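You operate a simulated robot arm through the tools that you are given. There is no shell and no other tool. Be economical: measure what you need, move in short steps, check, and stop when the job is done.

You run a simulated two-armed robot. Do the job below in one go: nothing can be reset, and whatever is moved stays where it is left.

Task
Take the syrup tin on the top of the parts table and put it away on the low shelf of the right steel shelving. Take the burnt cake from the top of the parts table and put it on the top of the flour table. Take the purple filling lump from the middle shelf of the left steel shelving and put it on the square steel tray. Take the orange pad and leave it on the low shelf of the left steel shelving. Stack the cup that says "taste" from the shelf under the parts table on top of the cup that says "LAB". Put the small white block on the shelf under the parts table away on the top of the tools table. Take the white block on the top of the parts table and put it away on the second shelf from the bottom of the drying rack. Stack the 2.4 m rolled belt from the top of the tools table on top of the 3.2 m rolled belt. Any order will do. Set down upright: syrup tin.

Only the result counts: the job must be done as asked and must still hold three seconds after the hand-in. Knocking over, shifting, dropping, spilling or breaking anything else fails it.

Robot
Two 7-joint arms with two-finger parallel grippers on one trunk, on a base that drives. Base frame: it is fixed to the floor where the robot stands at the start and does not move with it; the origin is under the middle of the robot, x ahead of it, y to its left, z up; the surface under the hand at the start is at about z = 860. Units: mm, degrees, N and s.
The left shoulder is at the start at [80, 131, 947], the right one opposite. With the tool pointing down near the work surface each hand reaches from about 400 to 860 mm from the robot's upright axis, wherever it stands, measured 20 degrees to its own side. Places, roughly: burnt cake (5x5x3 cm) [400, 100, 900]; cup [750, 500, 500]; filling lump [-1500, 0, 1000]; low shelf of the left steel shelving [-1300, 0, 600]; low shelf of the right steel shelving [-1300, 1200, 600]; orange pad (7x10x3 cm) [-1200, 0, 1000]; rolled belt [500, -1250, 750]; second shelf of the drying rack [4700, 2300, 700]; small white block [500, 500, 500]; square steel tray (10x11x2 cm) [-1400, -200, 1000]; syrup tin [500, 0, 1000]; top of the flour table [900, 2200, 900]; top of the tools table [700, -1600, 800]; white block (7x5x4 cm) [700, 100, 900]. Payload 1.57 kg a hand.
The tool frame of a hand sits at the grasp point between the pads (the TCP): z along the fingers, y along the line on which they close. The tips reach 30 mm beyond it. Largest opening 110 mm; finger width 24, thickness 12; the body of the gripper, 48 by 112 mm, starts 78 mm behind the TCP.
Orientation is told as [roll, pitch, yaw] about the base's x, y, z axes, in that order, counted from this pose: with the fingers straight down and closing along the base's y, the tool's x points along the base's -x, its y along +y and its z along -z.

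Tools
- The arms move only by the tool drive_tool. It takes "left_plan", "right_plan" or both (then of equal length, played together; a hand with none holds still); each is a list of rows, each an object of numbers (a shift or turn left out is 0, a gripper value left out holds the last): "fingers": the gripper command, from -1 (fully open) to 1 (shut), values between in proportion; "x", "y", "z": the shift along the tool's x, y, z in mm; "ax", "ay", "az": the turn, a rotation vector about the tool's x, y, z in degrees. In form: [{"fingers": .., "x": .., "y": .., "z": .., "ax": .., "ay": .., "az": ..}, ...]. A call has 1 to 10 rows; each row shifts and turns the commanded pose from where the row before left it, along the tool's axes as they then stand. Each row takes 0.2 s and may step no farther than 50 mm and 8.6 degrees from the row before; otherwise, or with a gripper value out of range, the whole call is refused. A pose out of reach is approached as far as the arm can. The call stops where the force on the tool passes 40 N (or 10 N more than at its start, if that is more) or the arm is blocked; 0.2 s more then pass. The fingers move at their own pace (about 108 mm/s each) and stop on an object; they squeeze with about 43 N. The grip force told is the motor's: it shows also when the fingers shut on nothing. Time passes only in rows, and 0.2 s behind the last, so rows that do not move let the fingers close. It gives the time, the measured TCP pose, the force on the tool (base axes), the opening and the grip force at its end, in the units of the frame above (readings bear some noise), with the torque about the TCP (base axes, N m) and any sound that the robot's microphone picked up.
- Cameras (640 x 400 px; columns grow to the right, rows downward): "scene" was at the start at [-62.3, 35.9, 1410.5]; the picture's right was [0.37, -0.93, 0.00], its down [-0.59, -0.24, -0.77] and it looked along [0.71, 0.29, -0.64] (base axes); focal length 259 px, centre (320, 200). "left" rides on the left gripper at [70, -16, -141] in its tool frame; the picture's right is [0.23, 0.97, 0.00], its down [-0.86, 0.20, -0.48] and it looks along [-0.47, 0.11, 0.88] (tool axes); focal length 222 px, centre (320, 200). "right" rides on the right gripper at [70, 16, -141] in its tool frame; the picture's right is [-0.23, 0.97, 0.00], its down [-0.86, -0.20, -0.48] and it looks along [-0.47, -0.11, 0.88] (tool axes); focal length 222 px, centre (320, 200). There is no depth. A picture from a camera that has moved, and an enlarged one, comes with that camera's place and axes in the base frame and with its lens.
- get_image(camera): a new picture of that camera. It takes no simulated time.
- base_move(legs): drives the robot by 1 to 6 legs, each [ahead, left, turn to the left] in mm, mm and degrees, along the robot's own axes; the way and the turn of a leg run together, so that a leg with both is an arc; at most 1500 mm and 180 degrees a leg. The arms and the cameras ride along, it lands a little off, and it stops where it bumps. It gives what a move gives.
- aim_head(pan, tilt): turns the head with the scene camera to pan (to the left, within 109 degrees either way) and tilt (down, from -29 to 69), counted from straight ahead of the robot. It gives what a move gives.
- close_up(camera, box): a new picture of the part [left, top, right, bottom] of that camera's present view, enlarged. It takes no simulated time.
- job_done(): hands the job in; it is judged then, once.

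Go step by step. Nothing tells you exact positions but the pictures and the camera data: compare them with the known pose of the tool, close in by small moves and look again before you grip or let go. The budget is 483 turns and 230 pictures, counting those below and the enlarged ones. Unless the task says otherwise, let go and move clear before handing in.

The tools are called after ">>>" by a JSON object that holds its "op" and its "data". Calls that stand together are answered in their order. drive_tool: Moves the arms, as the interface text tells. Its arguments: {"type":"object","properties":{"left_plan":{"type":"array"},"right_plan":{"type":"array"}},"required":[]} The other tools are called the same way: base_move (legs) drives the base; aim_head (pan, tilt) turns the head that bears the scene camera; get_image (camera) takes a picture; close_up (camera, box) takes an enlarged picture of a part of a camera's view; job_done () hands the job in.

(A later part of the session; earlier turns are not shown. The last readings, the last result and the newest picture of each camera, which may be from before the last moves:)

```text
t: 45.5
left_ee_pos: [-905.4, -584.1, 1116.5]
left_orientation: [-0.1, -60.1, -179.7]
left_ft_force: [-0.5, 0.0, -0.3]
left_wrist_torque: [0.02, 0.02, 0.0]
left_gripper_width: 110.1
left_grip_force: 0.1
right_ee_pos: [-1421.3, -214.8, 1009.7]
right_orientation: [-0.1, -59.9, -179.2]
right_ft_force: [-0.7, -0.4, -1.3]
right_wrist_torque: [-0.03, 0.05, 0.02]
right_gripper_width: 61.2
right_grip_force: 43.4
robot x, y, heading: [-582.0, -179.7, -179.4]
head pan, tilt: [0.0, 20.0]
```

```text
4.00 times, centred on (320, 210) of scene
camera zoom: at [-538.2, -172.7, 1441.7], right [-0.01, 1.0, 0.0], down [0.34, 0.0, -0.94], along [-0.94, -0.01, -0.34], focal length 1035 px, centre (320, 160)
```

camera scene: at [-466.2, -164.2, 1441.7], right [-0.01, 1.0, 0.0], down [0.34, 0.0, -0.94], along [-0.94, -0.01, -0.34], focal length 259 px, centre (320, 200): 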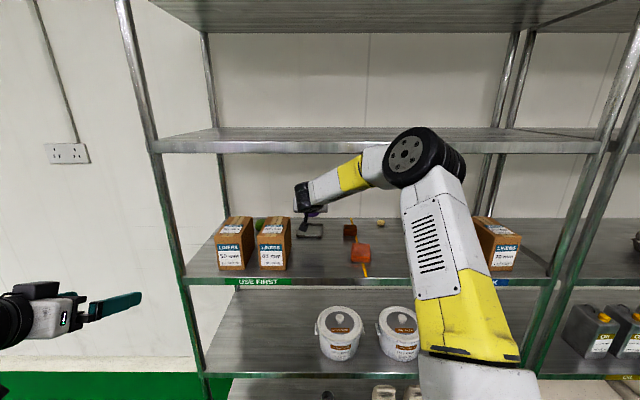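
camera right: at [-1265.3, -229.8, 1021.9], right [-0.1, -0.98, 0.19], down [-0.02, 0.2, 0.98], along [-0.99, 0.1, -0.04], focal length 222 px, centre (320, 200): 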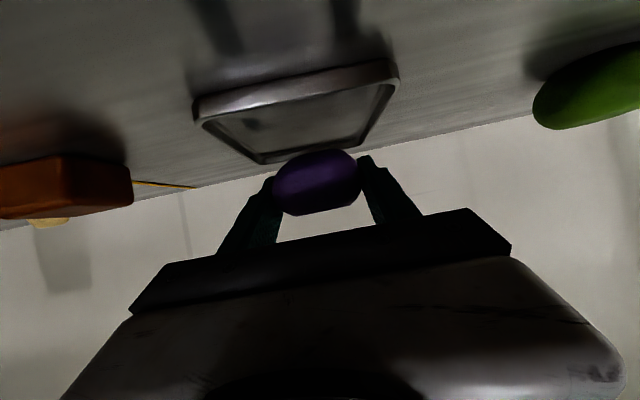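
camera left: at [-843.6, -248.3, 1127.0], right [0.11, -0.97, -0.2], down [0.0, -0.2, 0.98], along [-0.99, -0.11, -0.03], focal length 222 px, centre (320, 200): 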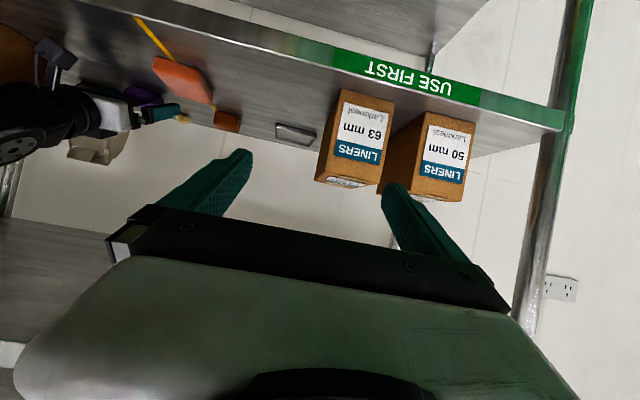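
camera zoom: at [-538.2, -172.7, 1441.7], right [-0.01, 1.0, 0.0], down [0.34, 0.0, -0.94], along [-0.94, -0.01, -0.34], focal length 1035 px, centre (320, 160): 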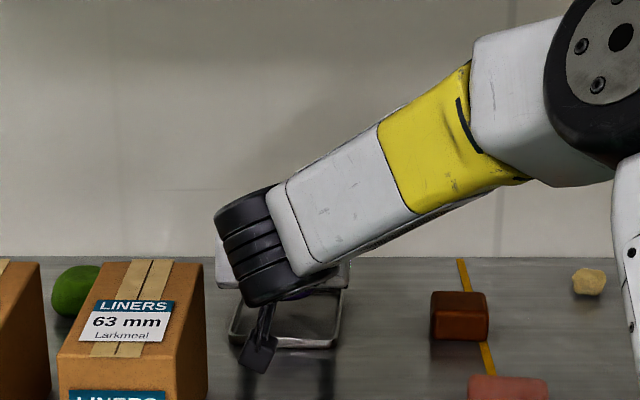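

The base reported being blocked at the end of that short leg; I check what touched — the elbow at the upper shelf or the wrist at the 63 mm box.

>>> {"op": "get_image", "data": {"camera": "scene"}}

>>> {"op": "get_image", "data": {"camera": "left"}}

```text
194 pictures are left
camera scene: at [-538.2, -172.7, 1441.7], right [-0.01, 1.0, 0.0], down [0.34, 0.0, -0.94], along [-0.94, -0.01, -0.34], focal length 259 px, centre (320, 200)
```

scene: 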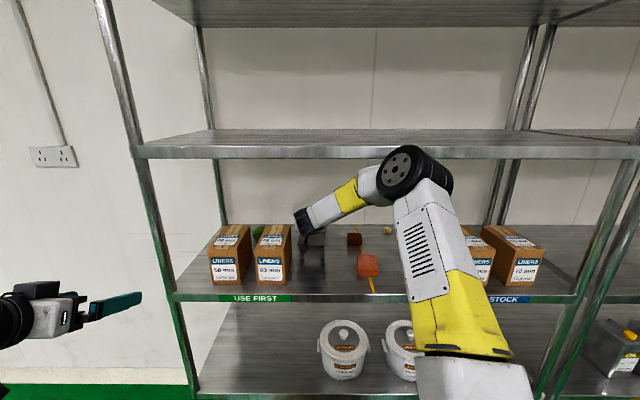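

```text
193 pictures are left
camera left: at [-748.6, -566.1, 1126.2], right [0.12, -0.97, -0.2], down [-0.01, -0.2, 0.98], along [-0.99, -0.11, -0.03], focal length 222 px, centre (320, 200)
```

left: 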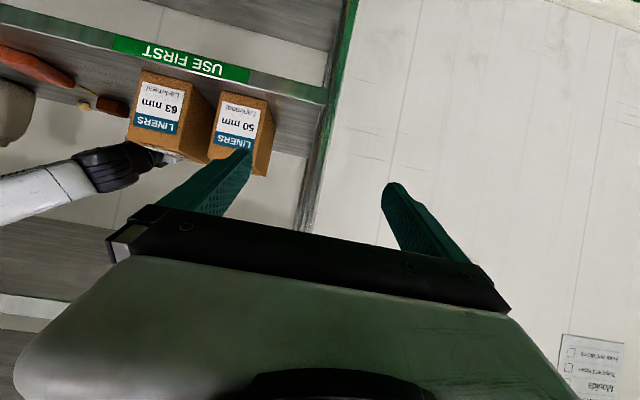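

The elbow had met the upper shelf lip; after lowering it is free and nothing else moved. The lump is above the tray centre; I lower it.

>>> {"op": "drive_tool", "data": {"right_plan": [{"z": 3, "x": 5.5}, {"z": 3, "x": 5.5}]}}

>>> {"op": "get_image", "data": {"camera": "right"}}

```text
t: 46.1
left_ee_pos: [-906.9, -583.1, 1115.5]
left_orientation: [0.0, -60.1, -179.6]
left_ft_force: [0.0, 0.2, 0.1]
left_wrist_torque: [-0.03, 0.05, 0.0]
left_gripper_width: 109.9
left_grip_force: 0.0
right_ee_pos: [-1423.4, -215.6, 998.1]
right_orientation: [-0.3, -59.7, -179.0]
right_ft_force: [0.0, -0.9, -0.6]
right_wrist_torque: [0.04, 0.0, 0.02]
right_gripper_width: 61.0
right_grip_force: 42.6
robot x, y, heading: [-584.6, -175.7, -179.5]
head pan, tilt: [0.0, 20.0]
```

```text
192 pictures are left
camera right: at [-1266.0, -229.8, 1009.2], right [-0.1, -0.98, 0.19], down [-0.02, 0.2, 0.98], along [-0.99, 0.1, -0.04], focal length 222 px, centre (320, 200)
```

right: 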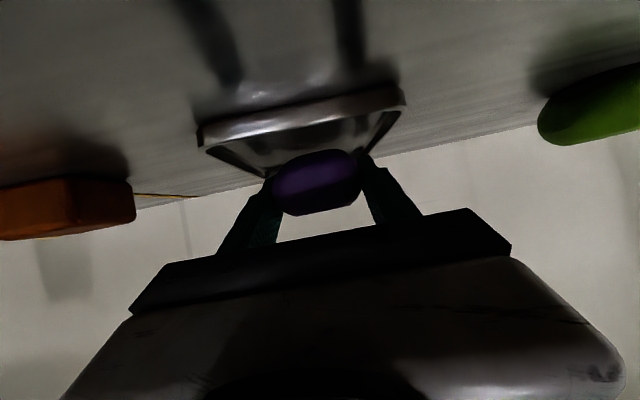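

I nudge 4 mm toward the tray centre, lower a little more, and open the fingers only slightly.

>>> {"op": "drive_tool", "data": {"right_plan": [{"z": 2, "x": 4, "y": -4}, {"fingers": -0.18}, {"fingers": -0.18}]}}

>>> {"op": "get_image", "data": {"camera": "right"}}

```text
t: 46.9
left_ee_pos: [-906.5, -583.7, 1115.2]
left_orientation: [-0.1, -60.2, -179.5]
left_ft_force: [-1.0, -0.3, -0.7]
left_wrist_torque: [-0.01, 0.0, 0.02]
left_gripper_width: 109.7
left_grip_force: 0.0
right_ee_pos: [-1422.0, -210.3, 994.4]
right_orientation: [-0.3, -59.8, -179.1]
right_ft_force: [0.5, 0.2, 0.9]
right_wrist_torque: [0.04, 0.05, -0.03]
right_gripper_width: 65.3
right_grip_force: 0.1
robot x, y, heading: [-583.6, -176.7, -179.6]
head pan, tilt: [0.0, 20.0]
```

```text
191 pictures are left
camera right: at [-1264.6, -225.5, 1006.1], right [-0.1, -0.98, 0.19], down [-0.02, 0.2, 0.98], along [-0.99, 0.1, -0.04], focal length 222 px, centre (320, 200)
```

right: 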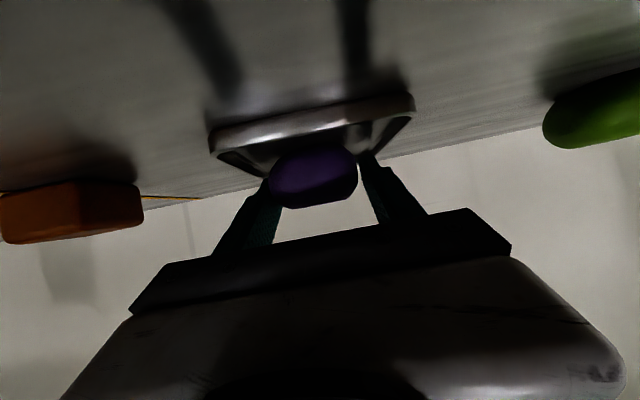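

The lump rests in the tray. I retract along the finger axis.

>>> {"op": "drive_tool", "data": {"right_plan": [{"z": -20, "x": -5}, {"z": -40, "x": -10}, {"z": -40, "x": -10}, {"z": -40, "x": -10, "fingers": -1}]}}

>>> {"op": "get_image", "data": {"camera": "right"}}

>>> {"op": "close_up", "data": {"camera": "scene", "box": [200, 180, 440, 330]}}

```text
t: 47.9
left_ee_pos: [-906.1, -583.8, 1116.0]
left_orientation: [-0.1, -60.1, -179.6]
left_ft_force: [-0.3, -0.5, -0.4]
left_wrist_torque: [0.04, 0.0, 0.01]
left_gripper_width: 109.9
left_grip_force: 0.1
right_ee_pos: [-1318.9, -210.3, 1095.0]
right_orientation: [-0.2, -59.7, -179.1]
right_ft_force: [-0.8, 0.0, -0.6]
right_wrist_torque: [0.01, 0.01, 0.03]
right_gripper_width: 109.9
right_grip_force: 0.1
robot x, y, heading: [-583.3, -179.0, -179.5]
head pan, tilt: [0.0, 20.0]
```

```text
190 pictures are left
camera right: at [-1162.1, -224.5, 1107.2], right [-0.1, -0.98, 0.19], down [-0.02, 0.2, 0.98], along [-0.99, 0.1, -0.04], focal length 222 px, centre (320, 200)
```

right: 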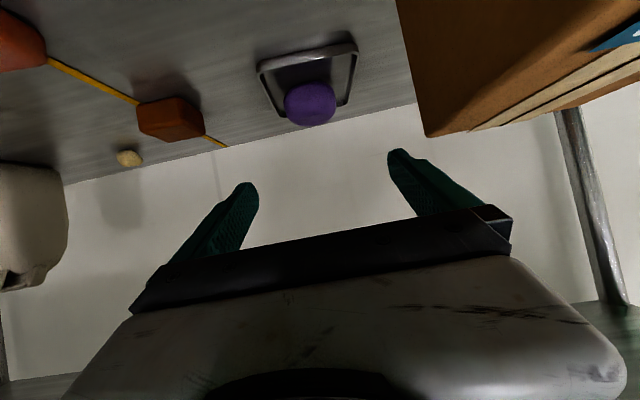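

```text
2.67 times, centred on (320, 255) of scene
camera zoom: at [-538.9, -172.6, 1441.7], right [-0.01, 1.0, 0.0], down [0.34, 0.0, -0.94], along [-0.94, -0.01, -0.34], focal length 690 px, centre (320, 53)
```

zoom: 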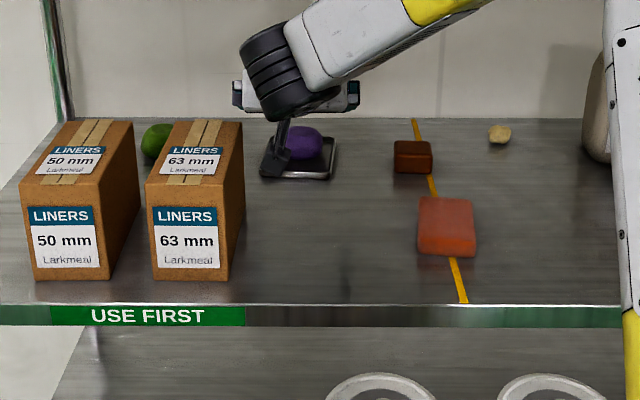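

The lump is on the tray. Next the orange pad at about (-1221, -25): I bring the right hand over it by moving the base.

>>> {"op": "base_move", "data": {"legs": [[-85, 0, 0], [0, -185, 0]]}}

>>> {"op": "get_image", "data": {"camera": "right"}}

>>> {"op": "get_image", "data": {"camera": "scene"}}

```text
t: 50.1
left_ee_pos: [-825.6, -397.5, 1116.3]
left_orientation: [0.0, -60.1, -179.5]
left_ft_force: [0.9, -0.1, 0.0]
left_wrist_torque: [-0.03, 0.0, -0.01]
left_gripper_width: 110.3
left_grip_force: 0.0
right_ee_pos: [-1239.3, -25.1, 1096.6]
right_orientation: [-0.3, -59.8, -179.0]
right_ft_force: [0.3, 0.9, 0.0]
right_wrist_torque: [0.03, -0.01, -0.03]
right_gripper_width: 109.9
right_grip_force: 0.0
robot x, y, heading: [-501.7, 6.1, -179.4]
head pan, tilt: [0.0, 20.0]
```

```text
188 pictures are left
camera right: at [-1082.4, -39.5, 1107.2], right [-0.1, -0.98, 0.19], down [-0.02, 0.2, 0.98], along [-0.99, 0.09, -0.04], focal length 222 px, centre (320, 200)
```

right: 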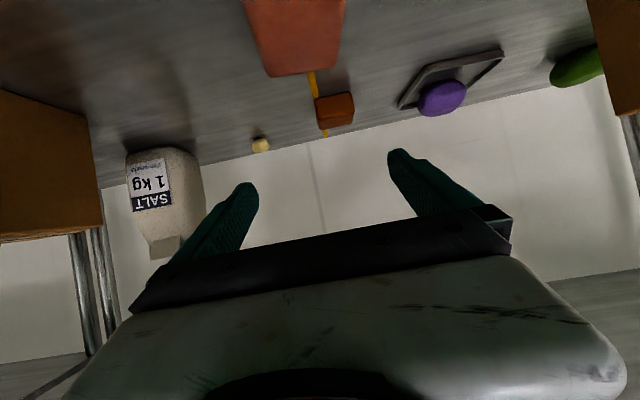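

```text
187 pictures are left
camera scene: at [-458.8, 14.5, 1441.7], right [-0.01, 1.0, 0.0], down [0.34, 0.0, -0.94], along [-0.94, -0.01, -0.34], focal length 259 px, centre (320, 200)
```

scene: 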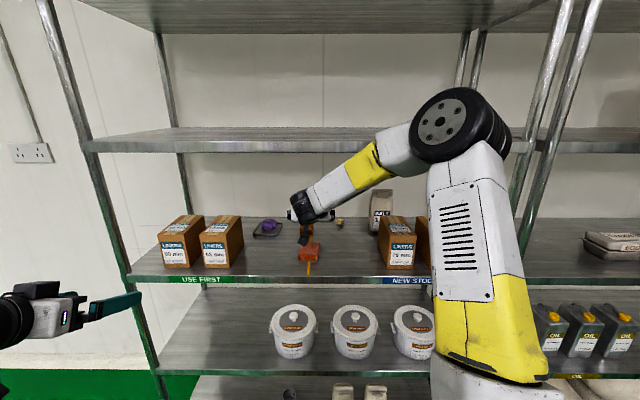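

Pad centre ≈ (-1230, -32). I lower over it in steps.

>>> {"op": "drive_tool", "data": {"right_plan": [{"z": 10, "x": 35, "y": 4}, {"z": 12, "x": 30, "y": 3}, {"z": 10, "x": 22}]}}

>>> {"op": "get_image", "data": {"camera": "right"}}

>>> {"op": "close_up", "data": {"camera": "scene", "box": [220, 180, 380, 280]}}

```text
t: 50.9
left_ee_pos: [-825.9, -397.4, 1115.9]
left_orientation: [-0.1, -60.2, -179.4]
left_ft_force: [-0.4, -0.7, 0.4]
left_wrist_torque: [-0.01, 0.01, 0.0]
left_gripper_width: 109.9
left_grip_force: 0.1
right_ee_pos: [-1224.1, -30.0, 1004.5]
right_orientation: [-0.1, -59.8, -179.0]
right_ft_force: [0.8, -1.0, 0.1]
right_wrist_torque: [0.04, -0.02, 0.04]
right_gripper_width: 110.1
right_grip_force: 0.1
robot x, y, heading: [-505.1, 10.4, -179.4]
head pan, tilt: [0.0, 20.0]
```

```text
186 pictures are left
camera right: at [-1067.3, -45.2, 1015.8], right [-0.1, -0.98, 0.2], down [-0.02, 0.2, 0.98], along [-0.99, 0.09, -0.04], focal length 222 px, centre (320, 200)
```

right: 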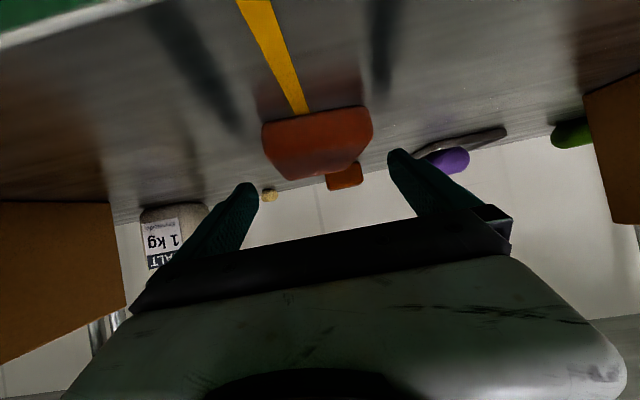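

```text
4.00 times, centred on (300, 230) of scene
camera zoom: at [-458.6, 14.5, 1441.7], right [-0.01, 1.0, 0.0], down [0.34, 0.0, -0.94], along [-0.94, -0.01, -0.34], focal length 1035 px, centre (400, 80)
```

zoom: 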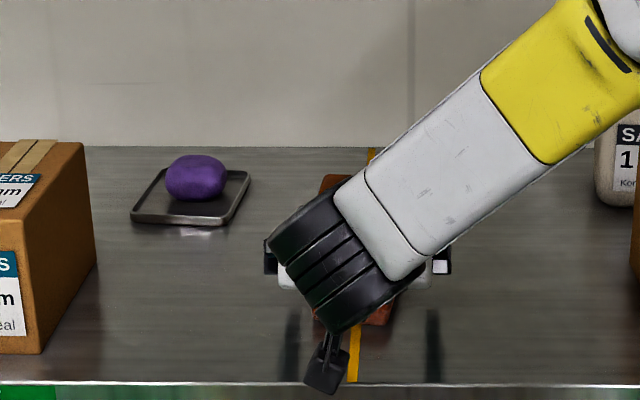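

>>> {"op": "drive_tool", "data": {"right_plan": [{"z": 10, "x": 5, "y": 6}, {"z": 9.5, "x": 5}, {"fingers": 1}, {"fingers": 1}, {"fingers": 1}, {"fingers": 1}]}}

>>> {"op": "get_image", "data": {"camera": "right"}}

```text
t: 52.3
left_ee_pos: [-825.8, -398.1, 1116.3]
left_orientation: [-0.1, -60.1, -179.5]
left_ft_force: [0.7, 1.1, -0.7]
left_wrist_torque: [0.0, -0.01, 0.02]
left_gripper_width: 110.0
left_grip_force: 0.1
right_ee_pos: [-1236.2, -37.0, 986.4]
right_orientation: [-0.3, -59.8, -178.9]
right_ft_force: [1.3, -0.2, 1.0]
right_wrist_torque: [0.01, 0.05, -0.04]
right_gripper_width: 64.2
right_grip_force: 43.4
robot x, y, heading: [-504.8, 8.3, -179.4]
head pan, tilt: [0.0, 20.0]
```

```text
184 pictures are left
camera right: at [-1078.5, -51.2, 997.6], right [-0.1, -0.98, 0.19], down [-0.02, 0.2, 0.98], along [-0.99, 0.09, -0.04], focal length 222 px, centre (320, 200)
```

right: 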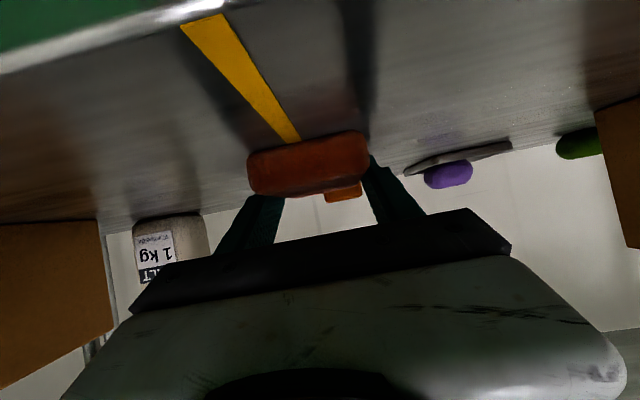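

Gripped. I lift, back out, shift left and then look at the low shelf.

>>> {"op": "drive_tool", "data": {"right_plan": [{"z": -12, "x": -22}, {"z": -16, "x": -28}]}}

>>> {"op": "base_move", "data": {"legs": [[-380, 0, -0.5], [0, 300, 0]]}}

>>> {"op": "aim_head", "data": {"pan": 0, "tilt": 25}}

>>> {"op": "get_image", "data": {"camera": "scene"}}

```text
t: 52.9
left_ee_pos: [-825.5, -397.8, 1116.2]
left_orientation: [-0.1, -60.2, -179.4]
left_ft_force: [-0.5, 0.3, 0.8]
left_wrist_torque: [0.01, -0.01, -0.02]
left_gripper_width: 109.9
left_grip_force: 0.0
right_ee_pos: [-1232.7, -37.6, 1041.9]
right_orientation: [-0.2, -59.8, -179.0]
right_ft_force: [0.2, -0.3, -0.2]
right_wrist_torque: [-0.01, 0.01, -0.02]
right_gripper_width: 63.9
right_grip_force: 43.2
robot x, y, heading: [-503.0, 11.6, -179.3]
head pan, tilt: [0.0, 20.0]
```

```text
t: 57.0
left_ee_pos: [-439.4, -694.3, 1115.8]
left_orientation: [-0.1, -60.1, -179.7]
left_ft_force: [0.1, 0.3, 0.1]
left_wrist_torque: [-0.01, 0.01, -0.04]
left_gripper_width: 110.0
left_grip_force: 0.0
right_ee_pos: [-846.3, -331.9, 1042.3]
right_orientation: [-0.3, -59.7, -179.3]
right_ft_force: [-0.7, -0.6, -0.1]
right_wrist_torque: [-0.01, -0.02, 0.01]
right_gripper_width: 64.0
right_grip_force: 43.0
robot x, y, heading: [-114.0, -288.5, -179.8]
head pan, tilt: [0.0, 20.0]
```

```text
t: 57.7
left_ee_pos: [-439.1, -693.6, 1115.8]
left_orientation: [-0.1, -60.1, -179.7]
left_ft_force: [-0.5, -0.4, 0.1]
left_wrist_torque: [-0.03, -0.01, -0.01]
left_gripper_width: 110.2
left_grip_force: 0.1
right_ee_pos: [-846.6, -332.8, 1041.5]
right_orientation: [-0.3, -59.8, -179.3]
right_ft_force: [0.0, 0.6, -0.1]
right_wrist_torque: [0.0, 0.02, -0.03]
right_gripper_width: 63.8
right_grip_force: 43.1
robot x, y, heading: [-115.8, -288.5, -179.3]
head pan, tilt: [0.0, 25.0]
```

```text
183 pictures are left
camera scene: at [-69.6, -283.6, 1433.6], right [-0.01, 1.0, 0.0], down [0.42, 0.0, -0.91], along [-0.91, -0.01, -0.42], focal length 259 px, centre (320, 200)
```

scene: 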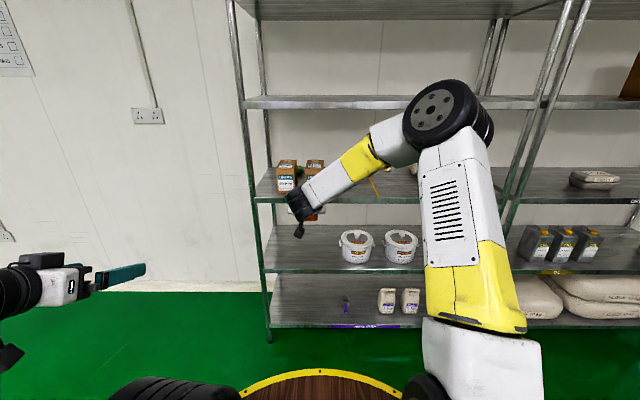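

The low shelf (z≈603) is free between the left post and the tubs. I lower the hand in front of it.

>>> {"op": "drive_tool", "data": {"right_plan": [{"z": 22.6, "x": 39.2, "y": 4}, {"z": 22.6, "x": 39.2, "y": 4}, {"z": 22.6, "x": 39.2, "y": 4}, {"z": 22.6, "x": 39.2, "y": 4}, {"z": 22.6, "x": 39.2, "y": 4}, {"z": 22.6, "x": 39.2, "y": 4}, {"z": 22.6, "x": 39.2}, {"z": 22.6, "x": 39.2}]}}

>>> {"op": "get_image", "data": {"camera": "right"}}

>>> {"op": "get_image", "data": {"camera": "scene"}}

```text
t: 59.5
left_ee_pos: [-438.1, -693.6, 1115.2]
left_orientation: [-0.1, -60.1, -179.7]
left_ft_force: [0.6, -0.7, 0.4]
left_wrist_torque: [0.0, 0.0, 0.0]
left_gripper_width: 110.0
left_grip_force: 0.1
right_ee_pos: [-845.4, -354.1, 681.3]
right_orientation: [-0.3, -59.9, -179.3]
right_ft_force: [0.5, 0.5, 0.1]
right_wrist_torque: [0.03, -0.01, 0.01]
right_gripper_width: 63.9
right_grip_force: 43.5
robot x, y, heading: [-114.5, -289.8, -179.5]
head pan, tilt: [0.0, 25.0]
```

```text
182 pictures are left
camera right: at [-687.5, -369.2, 692.3], right [-0.1, -0.98, 0.19], down [-0.02, 0.2, 0.98], along [-0.99, 0.1, -0.04], focal length 222 px, centre (320, 200)
```

right: 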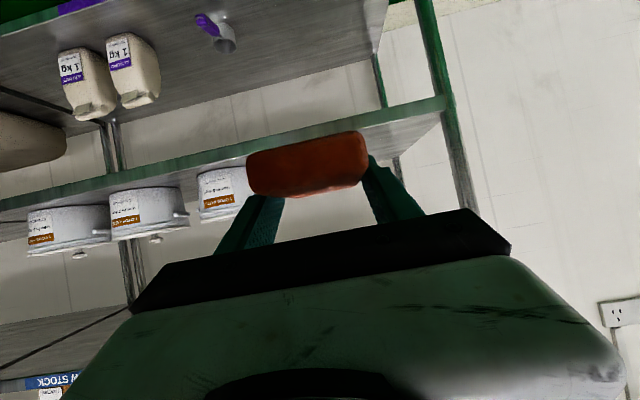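

```text
181 pictures are left
camera scene: at [-69.4, -283.5, 1433.6], right [-0.01, 1.0, 0.0], down [0.42, 0.0, -0.91], along [-0.91, -0.01, -0.42], focal length 259 px, centre (320, 200)
```

scene: 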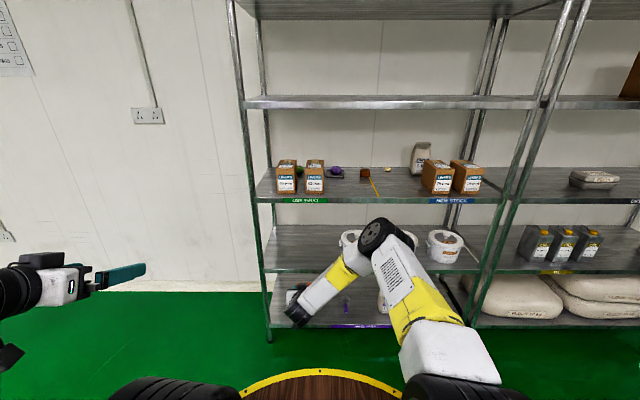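

I drive in so the pad is above the low shelf.

>>> {"op": "base_move", "data": {"legs": [[325, 0, 0]]}}

>>> {"op": "get_image", "data": {"camera": "right"}}

>>> {"op": "get_image", "data": {"camera": "scene"}}

```text
t: 61.6
left_ee_pos: [-767.7, -694.0, 1116.2]
left_orientation: [0.0, -60.1, -180.0]
left_ft_force: [0.0, 0.1, -0.5]
left_wrist_torque: [-0.02, -0.02, 0.04]
left_gripper_width: 110.0
left_grip_force: 0.1
right_ee_pos: [-1171.5, -351.6, 681.0]
right_orientation: [-0.3, -59.8, -179.5]
right_ft_force: [0.1, -0.2, -0.4]
right_wrist_torque: [0.0, -0.02, -0.02]
right_gripper_width: 63.8
right_grip_force: 43.0
robot x, y, heading: [-439.8, -292.3, -180.0]
head pan, tilt: [0.0, 25.0]
```

```text
180 pictures are left
camera right: at [-1013.9, -368.2, 692.6], right [-0.11, -0.97, 0.19], down [-0.02, 0.2, 0.98], along [-0.99, 0.1, -0.04], focal length 222 px, centre (320, 200)
```

right: 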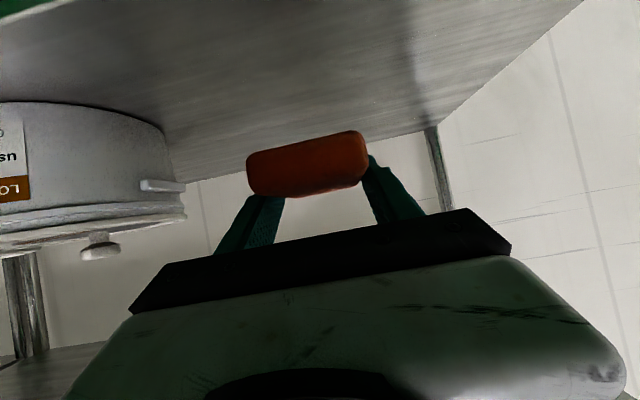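

```text
179 pictures are left
camera scene: at [-395.8, -285.2, 1433.6], right [0.0, 1.0, 0.0], down [0.42, 0.0, -0.91], along [-0.91, 0.0, -0.42], focal length 259 px, centre (320, 200)
```

scene: 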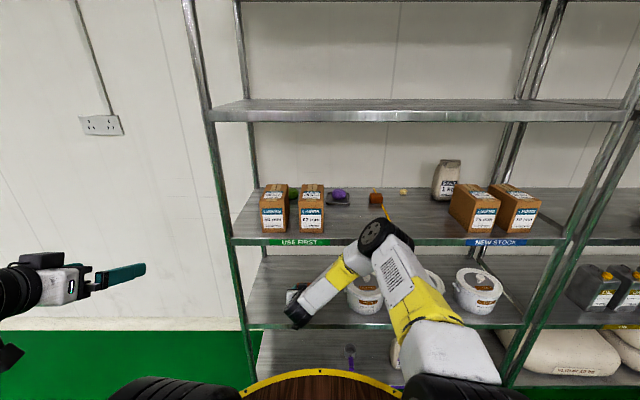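

Lower until contact.

>>> {"op": "drive_tool", "data": {"right_plan": [{"z": 11, "x": 19.5}, {"z": 9, "x": 15.5}]}}

>>> {"op": "drive_tool", "data": {"right_plan": [{"z": 1, "x": 1.7}, {"z": 1, "x": 1.7}, {"z": 1, "x": 1.7}]}}

>>> {"op": "get_image", "data": {"camera": "right"}}

```text
t: 62.2
left_ee_pos: [-767.4, -694.9, 1115.9]
left_orientation: [-0.1, -60.0, -179.9]
left_ft_force: [-0.6, -0.6, 0.0]
left_wrist_torque: [-0.01, -0.03, -0.02]
left_gripper_width: 110.0
left_grip_force: 0.0
right_ee_pos: [-1171.0, -354.3, 639.5]
right_orientation: [-0.1, -59.8, -179.4]
right_ft_force: [0.6, -0.1, 0.6]
right_wrist_torque: [-0.04, 0.02, 0.02]
right_gripper_width: 64.0
right_grip_force: 42.6
robot x, y, heading: [-439.5, -287.9, -179.8]
head pan, tilt: [0.0, 25.0]
```

```text
t: 63.0
left_ee_pos: [-767.1, -694.6, 1115.1]
left_orientation: [-0.2, -60.1, -179.9]
left_ft_force: [-0.2, -0.7, -0.4]
left_wrist_torque: [-0.01, 0.03, -0.03]
left_gripper_width: 109.9
left_grip_force: 0.0
right_ee_pos: [-1169.0, -352.7, 633.5]
right_orientation: [-0.3, -59.8, -179.4]
right_ft_force: [0.5, 0.3, -0.4]
right_wrist_torque: [0.03, -0.01, 0.0]
right_gripper_width: 63.7
right_grip_force: 43.1
robot x, y, heading: [-441.7, -289.1, -179.7]
head pan, tilt: [0.0, 25.0]
```

```text
178 pictures are left
camera right: at [-1012.1, -369.0, 645.0], right [-0.11, -0.97, 0.19], down [-0.02, 0.2, 0.98], along [-0.99, 0.1, -0.04], focal length 222 px, centre (320, 200)
```

right: 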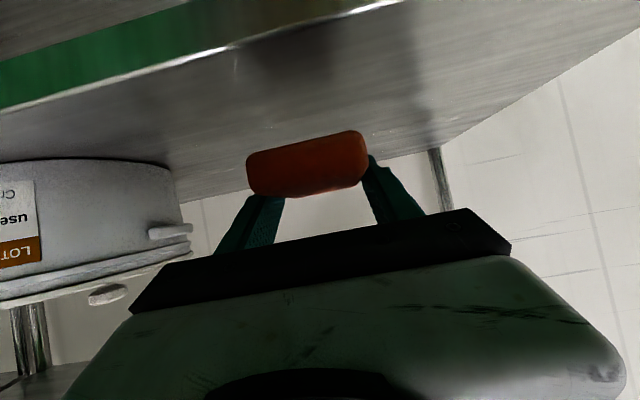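

>>> {"op": "drive_tool", "data": {"right_plan": [{"z": 2, "x": 3.5}, {"z": 2, "x": 3.5}]}}

>>> {"op": "drive_tool", "data": {"right_plan": [{"z": 1, "x": 1.7}, {"z": 1, "x": 1.7}, {"z": 1, "x": 1.7}]}}

```text
t: 63.6
left_ee_pos: [-766.7, -693.5, 1116.2]
left_orientation: [-0.2, -60.2, -179.9]
left_ft_force: [0.3, 0.0, -0.9]
left_wrist_torque: [-0.02, -0.01, 0.03]
left_gripper_width: 109.9
left_grip_force: 0.1
right_ee_pos: [-1170.6, -352.6, 626.4]
right_orientation: [-0.2, -59.8, -179.5]
right_ft_force: [-0.4, -0.8, 0.2]
right_wrist_torque: [-0.01, 0.02, -0.02]
right_gripper_width: 63.8
right_grip_force: 43.4
robot x, y, heading: [-440.6, -287.7, -179.9]
head pan, tilt: [0.0, 25.0]
```

```text
t: 64.4
left_ee_pos: [-766.1, -694.9, 1114.8]
left_orientation: [-0.1, -60.2, -179.9]
left_ft_force: [-1.1, -0.9, -0.1]
left_wrist_torque: [-0.01, 0.02, -0.02]
left_gripper_width: 110.2
left_grip_force: 0.0
right_ee_pos: [-1169.4, -351.9, 619.6]
right_orientation: [-0.3, -59.8, -179.4]
right_ft_force: [-0.7, 0.5, -0.3]
right_wrist_torque: [-0.03, -0.04, 0.03]
right_gripper_width: 63.6
right_grip_force: 42.5
robot x, y, heading: [-443.0, -287.2, -180.0]
head pan, tilt: [0.0, 25.0]
```

>>> {"op": "get_image", "data": {"camera": "right"}}

>>> {"op": "drive_tool", "data": {"right_plan": [{"z": 1, "x": 1.7}, {"z": 1, "x": 1.7}, {"z": 1, "x": 1.7}]}}

```text
177 pictures are left
camera right: at [-1012.7, -367.3, 632.0], right [-0.11, -0.97, 0.19], down [-0.02, 0.2, 0.98], along [-0.99, 0.1, -0.04], focal length 222 px, centre (320, 200)
```

right: 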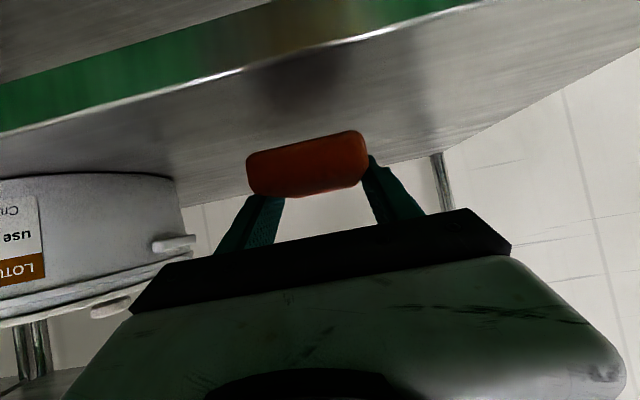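

```text
t: 65.2
left_ee_pos: [-766.5, -694.6, 1116.0]
left_orientation: [0.0, -60.2, -180.0]
left_ft_force: [0.6, -0.5, -0.5]
left_wrist_torque: [0.04, 0.01, 0.02]
left_gripper_width: 110.2
left_grip_force: 0.1
right_ee_pos: [-1169.4, -351.2, 614.7]
right_orientation: [-0.2, -59.9, -179.5]
right_ft_force: [0.1, -0.3, 0.3]
right_wrist_torque: [0.02, 0.0, -0.03]
right_gripper_width: 63.7
right_grip_force: 42.7
robot x, y, heading: [-441.0, -289.6, -180.1]
head pan, tilt: [0.0, 25.0]
```

>>> {"op": "drive_tool", "data": {"right_plan": [{"z": 1, "x": 1.7}, {"z": 1, "x": 1.7}, {"z": 1, "x": 1.7}, {"z": 1, "x": 1.7}]}}

>>> {"op": "get_image", "data": {"camera": "right"}}

```text
t: 66.2
left_ee_pos: [-766.7, -694.8, 1116.4]
left_orientation: [-0.1, -60.1, -179.9]
left_ft_force: [-0.5, 0.0, 0.2]
left_wrist_torque: [0.03, 0.0, -0.02]
left_gripper_width: 109.8
left_grip_force: 0.0
right_ee_pos: [-1170.9, -353.0, 608.0]
right_orientation: [-0.4, -59.7, -179.5]
right_ft_force: [-0.3, -0.2, -0.3]
right_wrist_torque: [0.02, -0.01, 0.0]
right_gripper_width: 63.9
right_grip_force: 42.7
robot x, y, heading: [-440.9, -288.3, -180.0]
head pan, tilt: [0.0, 25.0]
```

```text
176 pictures are left
camera right: at [-1014.5, -367.6, 618.1], right [-0.11, -0.97, 0.19], down [-0.02, 0.2, 0.98], along [-0.99, 0.1, -0.04], focal length 222 px, centre (320, 200)
```

right: 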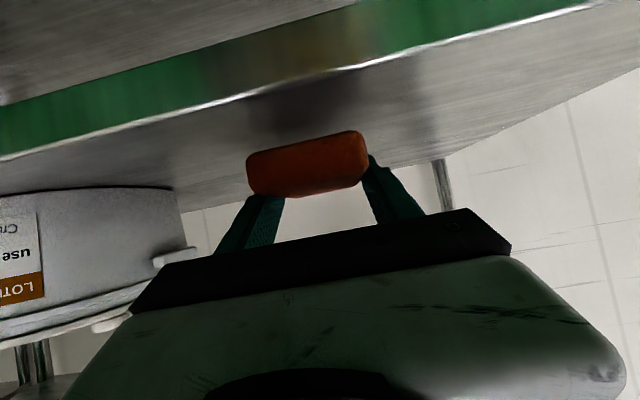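

The shelf is lower than reckoned (z≈558) and its front edge is at x≈-1115. I move 45 mm deeper and a bit left, then lower on.

>>> {"op": "drive_tool", "data": {"right_plan": [{"z": 20, "x": -11, "y": 8}, {"z": 20, "x": -11, "y": 8}]}}

>>> {"op": "drive_tool", "data": {"right_plan": [{"z": 2, "x": 3.5}, {"z": 2, "x": 3.5}, {"z": 1, "x": 1.7}, {"z": 1, "x": 1.7}]}}

>>> {"op": "get_image", "data": {"camera": "right"}}

```text
t: 66.8
left_ee_pos: [-767.5, -694.3, 1116.1]
left_orientation: [-0.1, -60.1, -179.9]
left_ft_force: [-0.2, -0.5, 0.2]
left_wrist_torque: [-0.01, 0.01, 0.02]
left_gripper_width: 110.3
left_grip_force: 0.0
right_ee_pos: [-1215.3, -366.9, 606.0]
right_orientation: [-0.3, -59.8, -179.4]
right_ft_force: [0.1, 0.2, 0.1]
right_wrist_torque: [-0.02, 0.05, -0.01]
right_gripper_width: 63.8
right_grip_force: 43.1
robot x, y, heading: [-440.5, -288.3, -179.8]
head pan, tilt: [0.0, 25.0]
```

```text
t: 67.8
left_ee_pos: [-765.5, -694.7, 1114.9]
left_orientation: [-0.1, -60.2, -179.9]
left_ft_force: [0.2, 0.3, -0.2]
left_wrist_torque: [0.01, 0.02, 0.04]
left_gripper_width: 110.1
left_grip_force: 0.1
right_ee_pos: [-1214.3, -368.0, 594.1]
right_orientation: [-0.2, -59.8, -179.4]
right_ft_force: [0.8, 0.3, 0.8]
right_wrist_torque: [-0.01, 0.01, -0.02]
right_gripper_width: 63.7
right_grip_force: 43.2
robot x, y, heading: [-443.4, -285.6, -180.2]
head pan, tilt: [0.0, 25.0]
```

```text
175 pictures are left
camera right: at [-1058.1, -383.3, 605.3], right [-0.11, -0.97, 0.19], down [-0.02, 0.2, 0.98], along [-0.99, 0.1, -0.04], focal length 222 px, centre (320, 200)
```

right: 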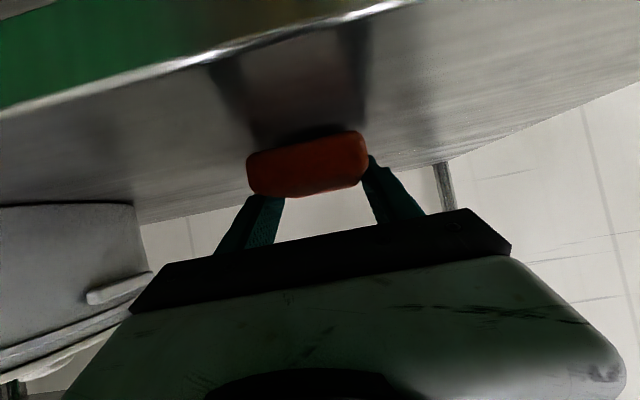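

>>> {"op": "drive_tool", "data": {"right_plan": [{"z": 1, "x": 1.7}, {"z": 1, "x": 1.7}, {"z": 1, "x": 1.7}]}}

>>> {"op": "drive_tool", "data": {"right_plan": [{"z": 0.7, "x": 1.2}, {"z": 0.7, "x": 1.2}]}}

```text
t: 68.6
left_ee_pos: [-767.5, -693.9, 1116.6]
left_orientation: [-0.2, -60.1, -179.9]
left_ft_force: [0.8, -0.4, -0.9]
left_wrist_torque: [-0.01, -0.02, 0.04]
left_gripper_width: 109.8
left_grip_force: 0.0
right_ee_pos: [-1216.8, -369.3, 587.3]
right_orientation: [-0.3, -59.8, -179.4]
right_ft_force: [0.6, -0.1, 0.2]
right_wrist_torque: [0.0, 0.0, -0.01]
right_gripper_width: 63.7
right_grip_force: 43.1
robot x, y, heading: [-442.4, -288.8, -179.7]
head pan, tilt: [0.0, 25.0]
```

```text
t: 69.2
left_ee_pos: [-765.9, -693.5, 1115.1]
left_orientation: [-0.1, -60.2, -179.8]
left_ft_force: [0.4, 0.7, -1.0]
left_wrist_torque: [0.0, -0.04, 0.01]
left_gripper_width: 110.1
left_grip_force: 0.0
right_ee_pos: [-1215.9, -368.2, 585.9]
right_orientation: [-0.2, -59.9, -179.5]
right_ft_force: [1.3, -0.2, 6.8]
right_wrist_torque: [-0.12, -0.12, 0.04]
right_gripper_width: 64.0
right_grip_force: 43.0
robot x, y, heading: [-441.4, -284.9, -180.0]
head pan, tilt: [0.0, 25.0]
```

Contact (6.8 N up). I release and back out.

>>> {"op": "drive_tool", "data": {"right_plan": [{"fingers": -0.5}, {"fingers": -0.5}, {"z": -20, "x": -5}, {"z": -40, "x": -10}, {"z": -40, "x": -10}, {"z": -40, "x": -10}]}}

>>> {"op": "get_image", "data": {"camera": "right"}}

>>> {"op": "get_image", "data": {"camera": "scene"}}

```text
t: 70.6
left_ee_pos: [-767.8, -693.6, 1115.6]
left_orientation: [-0.1, -60.1, -179.8]
left_ft_force: [-0.1, -0.5, -0.6]
left_wrist_torque: [0.01, -0.01, 0.03]
left_gripper_width: 110.0
left_grip_force: 0.0
right_ee_pos: [-1109.8, -368.6, 684.0]
right_orientation: [-0.4, -59.8, -179.3]
right_ft_force: [0.1, -0.2, 0.2]
right_wrist_torque: [0.0, 0.01, -0.02]
right_gripper_width: 82.6
right_grip_force: 0.0
robot x, y, heading: [-442.0, -287.3, -180.3]
head pan, tilt: [0.0, 25.0]
```

```text
174 pictures are left
camera right: at [-951.7, -383.8, 695.8], right [-0.11, -0.97, 0.19], down [-0.02, 0.2, 0.98], along [-0.99, 0.1, -0.04], focal length 222 px, centre (320, 200)
```

right: 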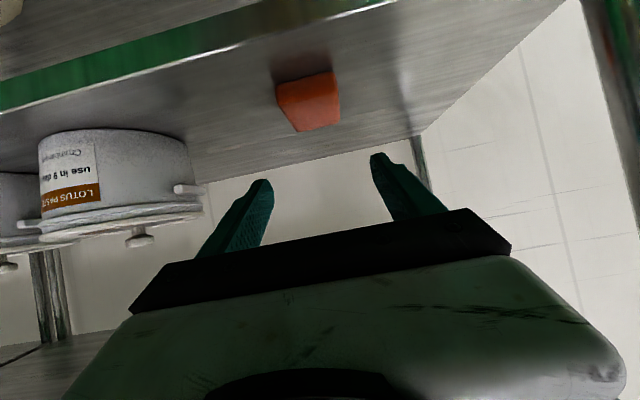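

```text
173 pictures are left
camera scene: at [-396.0, -285.3, 1433.6], right [0.0, 1.0, 0.0], down [0.42, 0.0, -0.91], along [-0.91, 0.0, -0.42], focal length 259 px, centre (320, 200)
```

scene: 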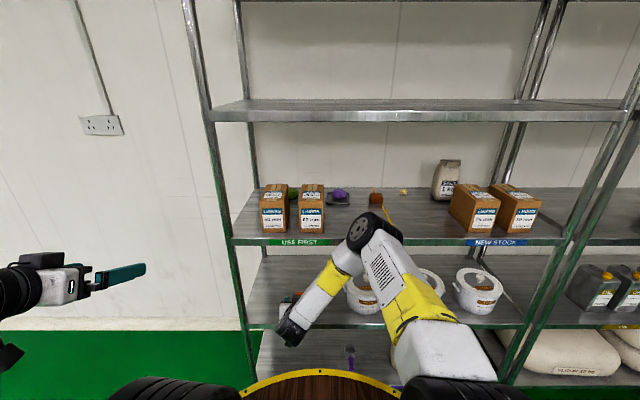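

The pad is on the low shelf. I back away, raise the hand, and take a look at the right shelving before turning to the parts table.

>>> {"op": "base_move", "data": {"legs": [[-150, 0, 0], [0, -600, 0]]}}

>>> {"op": "drive_tool", "data": {"right_plan": [{"z": -43, "x": -25, "fingers": -1}, {"z": -43, "x": -25}, {"z": -43, "x": -25}, {"z": -25, "x": -43}, {"z": -25, "x": -43}, {"z": -25, "x": -43}, {"z": -25, "x": -43}]}}

>>> {"op": "aim_head", "data": {"pan": -30, "tilt": 25}}

>>> {"op": "get_image", "data": {"camera": "scene"}}

```text
t: 75.0
left_ee_pos: [-622.6, -82.2, 1116.8]
left_orientation: [-0.1, -60.1, 179.6]
left_ft_force: [-0.4, -0.3, 0.0]
left_wrist_torque: [-0.03, 0.0, 0.0]
left_gripper_width: 110.0
left_grip_force: 0.0
right_ee_pos: [-961.1, 244.9, 684.3]
right_orientation: [-0.3, -59.8, -180.0]
right_ft_force: [0.2, 0.2, 0.6]
right_wrist_torque: [-0.01, 0.02, -0.02]
right_gripper_width: 82.6
right_grip_force: 0.1
robot x, y, heading: [-294.0, 316.4, 179.8]
head pan, tilt: [0.0, 25.0]
```

```text
t: 76.6
left_ee_pos: [-623.6, -82.4, 1114.3]
left_orientation: [0.0, -60.1, 179.7]
left_ft_force: [0.1, -0.4, -0.5]
left_wrist_torque: [-0.01, -0.02, -0.01]
left_gripper_width: 109.6
left_grip_force: 0.0
right_ee_pos: [-887.2, 244.2, 1013.3]
right_orientation: [-0.3, -59.8, -179.9]
right_ft_force: [-0.3, 0.2, 0.7]
right_wrist_torque: [0.0, -0.01, -0.04]
right_gripper_width: 110.1
right_grip_force: 0.0
robot x, y, heading: [-295.0, 321.6, 179.5]
head pan, tilt: [0.0, 25.0]
```

```text
t: 77.6
left_ee_pos: [-622.0, -83.5, 1116.7]
left_orientation: [-0.1, -60.1, 179.6]
left_ft_force: [0.8, 0.4, -0.2]
left_wrist_torque: [-0.02, -0.01, 0.0]
left_gripper_width: 110.1
left_grip_force: 0.1
right_ee_pos: [-887.1, 244.7, 1014.1]
right_orientation: [-0.3, -59.8, -179.9]
right_ft_force: [0.1, -0.1, -0.1]
right_wrist_torque: [0.01, -0.01, 0.0]
right_gripper_width: 110.0
right_grip_force: 0.1
robot x, y, heading: [-293.6, 322.3, 179.7]
head pan, tilt: [-30.0, 25.0]
```

```text
172 pictures are left
camera scene: at [-235.4, 369.5, 1433.6], right [0.5, 0.86, 0.0], down [0.37, -0.21, -0.91], along [-0.78, 0.46, -0.42], focal length 259 px, centre (320, 200)
```

scene: 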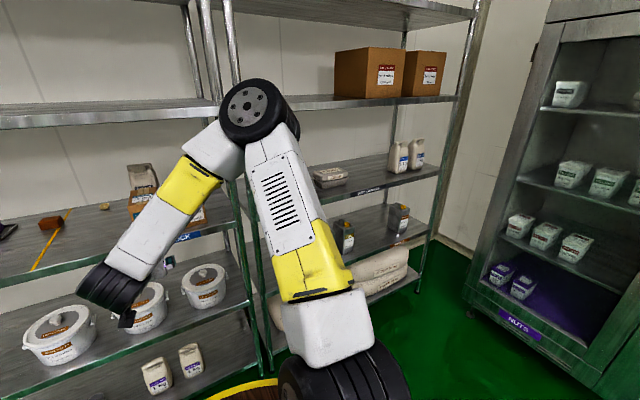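

Now I turn round to face the parts table, staying back from it.

>>> {"op": "base_move", "data": {"legs": [[0, 0, 180], [0, -320, 0]]}}

>>> {"op": "aim_head", "data": {"pan": 0, "tilt": 35}}

>>> {"op": "get_image", "data": {"camera": "scene"}}

>>> {"op": "get_image", "data": {"camera": "right"}}

```text
t: 87.2
left_ee_pos: [27.2, 421.8, 1115.8]
left_orientation: [-0.1, -60.1, 3.7]
left_ft_force: [-0.1, 0.4, -0.9]
left_wrist_torque: [-0.01, -0.03, 0.0]
left_gripper_width: 110.1
left_grip_force: 0.2
right_ee_pos: [315.1, 114.0, 1014.4]
right_orientation: [-0.4, -59.9, 4.2]
right_ft_force: [0.5, 0.4, -1.0]
right_wrist_torque: [0.01, 0.0, 0.03]
right_gripper_width: 109.9
right_grip_force: 0.0
robot x, y, heading: [-272.2, -0.4, 3.8]
head pan, tilt: [-30.0, 25.0]
```

```text
t: 88.2
left_ee_pos: [27.0, 421.0, 1115.7]
left_orientation: [-0.1, -60.1, 3.6]
left_ft_force: [-0.8, 0.4, -0.4]
left_wrist_torque: [0.0, -0.01, 0.02]
left_gripper_width: 110.2
left_grip_force: 0.0
right_ee_pos: [314.9, 114.9, 1013.6]
right_orientation: [-0.4, -59.8, 4.1]
right_ft_force: [-1.0, -0.3, 0.7]
right_wrist_torque: [0.0, -0.05, 0.04]
right_gripper_width: 109.9
right_grip_force: 0.0
robot x, y, heading: [-272.6, -2.0, 3.9]
head pan, tilt: [0.0, 35.0]
```

```text
171 pictures are left
camera scene: at [-324.6, -2.2, 1417.8], right [0.07, -1.0, 0.0], down [-0.57, -0.04, -0.82], along [0.82, 0.05, -0.57], focal length 259 px, centre (320, 200)
```

scene: 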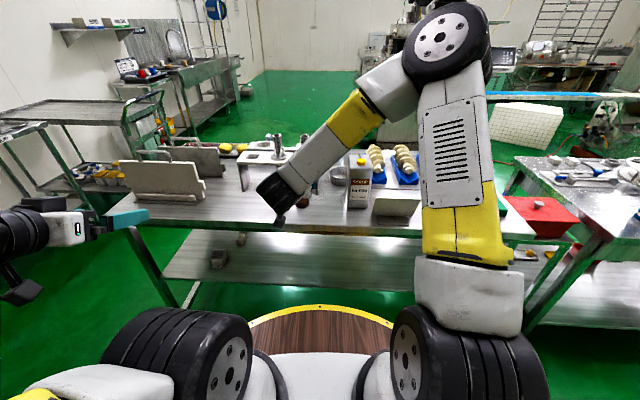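

```text
170 pictures are left
camera right: at [156.5, 119.9, 1025.0], right [0.05, 0.98, 0.19], down [0.03, -0.2, 0.98], along [1.0, -0.04, -0.04], focal length 222 px, centre (320, 200)
```

right: 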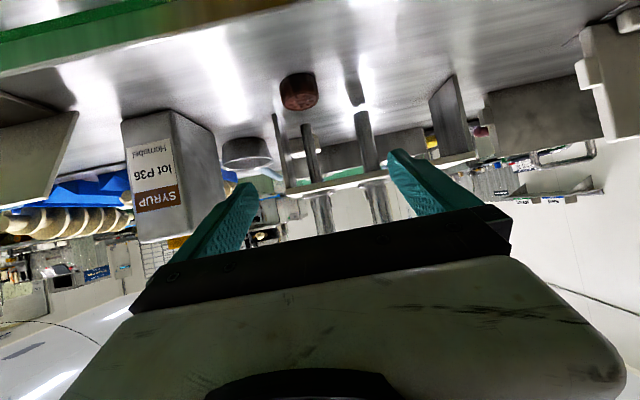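

The sign stands just right-front of the tin with its top leaning toward me, so I will come in along the tilted finger axis over it. First I raise the hand, square up and align with the tin (centre ≈ (483, -91)).

>>> {"op": "drive_tool", "data": {"right_plan": [{"z": -11, "x": -20}, {"z": -12, "x": -20}]}}

>>> {"op": "base_move", "data": {"legs": [[0, 0, -3.9], [0, -165, 0]]}}

>>> {"op": "get_image", "data": {"camera": "right"}}

>>> {"op": "get_image", "data": {"camera": "scene"}}

```text
t: 88.8
left_ee_pos: [27.2, 422.3, 1116.3]
left_orientation: [-0.1, -60.1, 3.7]
left_ft_force: [0.8, -0.3, 0.9]
left_wrist_torque: [0.02, 0.02, 0.01]
left_gripper_width: 110.1
left_grip_force: 0.0
right_ee_pos: [316.3, 116.1, 1058.4]
right_orientation: [-0.3, -59.8, 4.4]
right_ft_force: [-0.1, -0.1, -1.4]
right_wrist_torque: [0.02, 0.02, 0.04]
right_gripper_width: 109.9
right_grip_force: 0.0
robot x, y, heading: [-271.8, -8.1, 4.0]
head pan, tilt: [0.0, 35.0]
```

```text
t: 90.7
left_ee_pos: [53.9, 239.0, 1115.1]
left_orientation: [-0.2, -60.1, 0.0]
left_ft_force: [-1.1, -0.5, 0.6]
left_wrist_torque: [-0.03, -0.02, 0.0]
left_gripper_width: 109.8
left_grip_force: 0.1
right_ee_pos: [322.6, -87.5, 1058.7]
right_orientation: [-0.4, -59.8, 0.3]
right_ft_force: [0.1, -0.1, 0.0]
right_wrist_torque: [-0.02, -0.03, -0.01]
right_gripper_width: 109.9
right_grip_force: 0.1
robot x, y, heading: [-266.8, -169.6, 0.1]
head pan, tilt: [0.0, 35.0]
```

```text
169 pictures are left
camera right: at [164.9, -71.4, 1070.4], right [0.11, 0.97, 0.19], down [0.02, -0.2, 0.98], along [0.99, -0.1, -0.04], focal length 222 px, centre (320, 200)
```

right: 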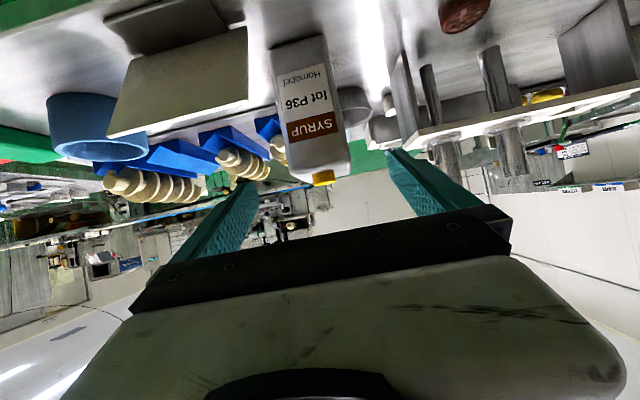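

```text
168 pictures are left
camera scene: at [-324.8, -162.3, 1417.8], right [0.0, -1.0, 0.0], down [-0.57, 0.0, -0.82], along [0.82, 0.0, -0.57], focal length 259 px, centre (320, 200)
```

scene: 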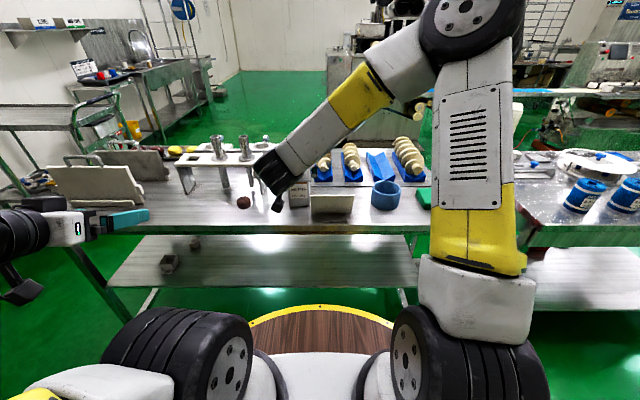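

Tin centre y≈-87, front face x≈430, top ≈1025. I advance along the finger axis.

>>> {"op": "drive_tool", "data": {"right_plan": [{"x": 15}, {"z": 45}, {"z": 45}, {"z": 40}]}}

>>> {"op": "get_image", "data": {"camera": "right"}}

>>> {"op": "close_up", "data": {"camera": "scene", "box": [200, 130, 400, 255]}}

```text
t: 91.7
left_ee_pos: [53.5, 239.1, 1115.4]
left_orientation: [-0.1, -60.0, -0.1]
left_ft_force: [0.3, 0.3, 0.3]
left_wrist_torque: [0.0, 0.02, 0.01]
left_gripper_width: 109.7
left_grip_force: 0.2
right_ee_pos: [424.9, -90.1, 980.6]
right_orientation: [-0.2, -59.8, 0.5]
right_ft_force: [-0.4, -0.2, 0.6]
right_wrist_torque: [-0.05, -0.01, -0.01]
right_gripper_width: 110.2
right_grip_force: 0.0
robot x, y, heading: [-270.7, -165.8, 0.2]
head pan, tilt: [0.0, 35.0]
```

```text
167 pictures are left
camera right: at [267.8, -74.7, 991.8], right [0.11, 0.97, 0.19], down [0.02, -0.2, 0.98], along [0.99, -0.1, -0.04], focal length 222 px, centre (320, 200)
```

right: 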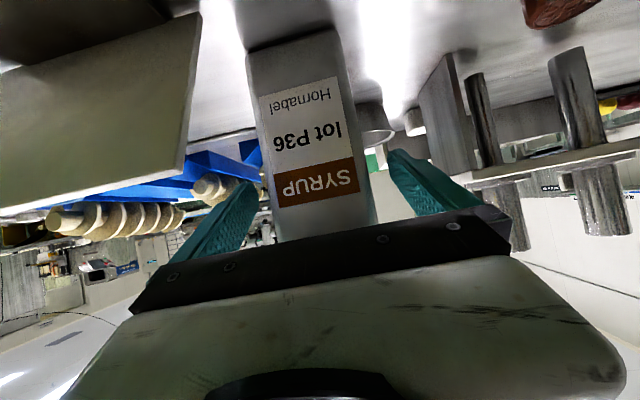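

```text
3.20 times, centred on (300, 192) of scene
camera zoom: at [-325.2, -162.3, 1417.8], right [0.0, -1.0, 0.0], down [-0.57, 0.0, -0.82], along [0.82, 0.0, -0.57], focal length 828 px, centre (384, 224)
```

zoom: 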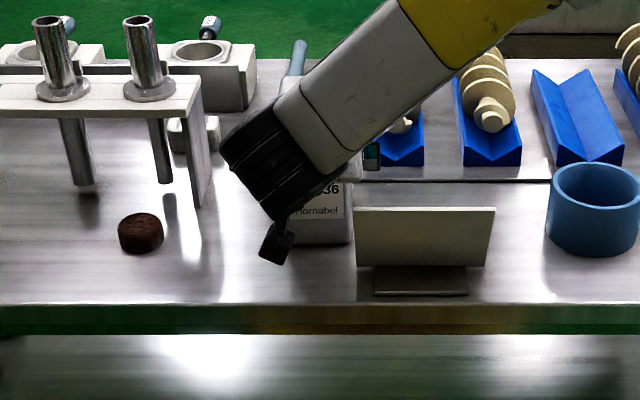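

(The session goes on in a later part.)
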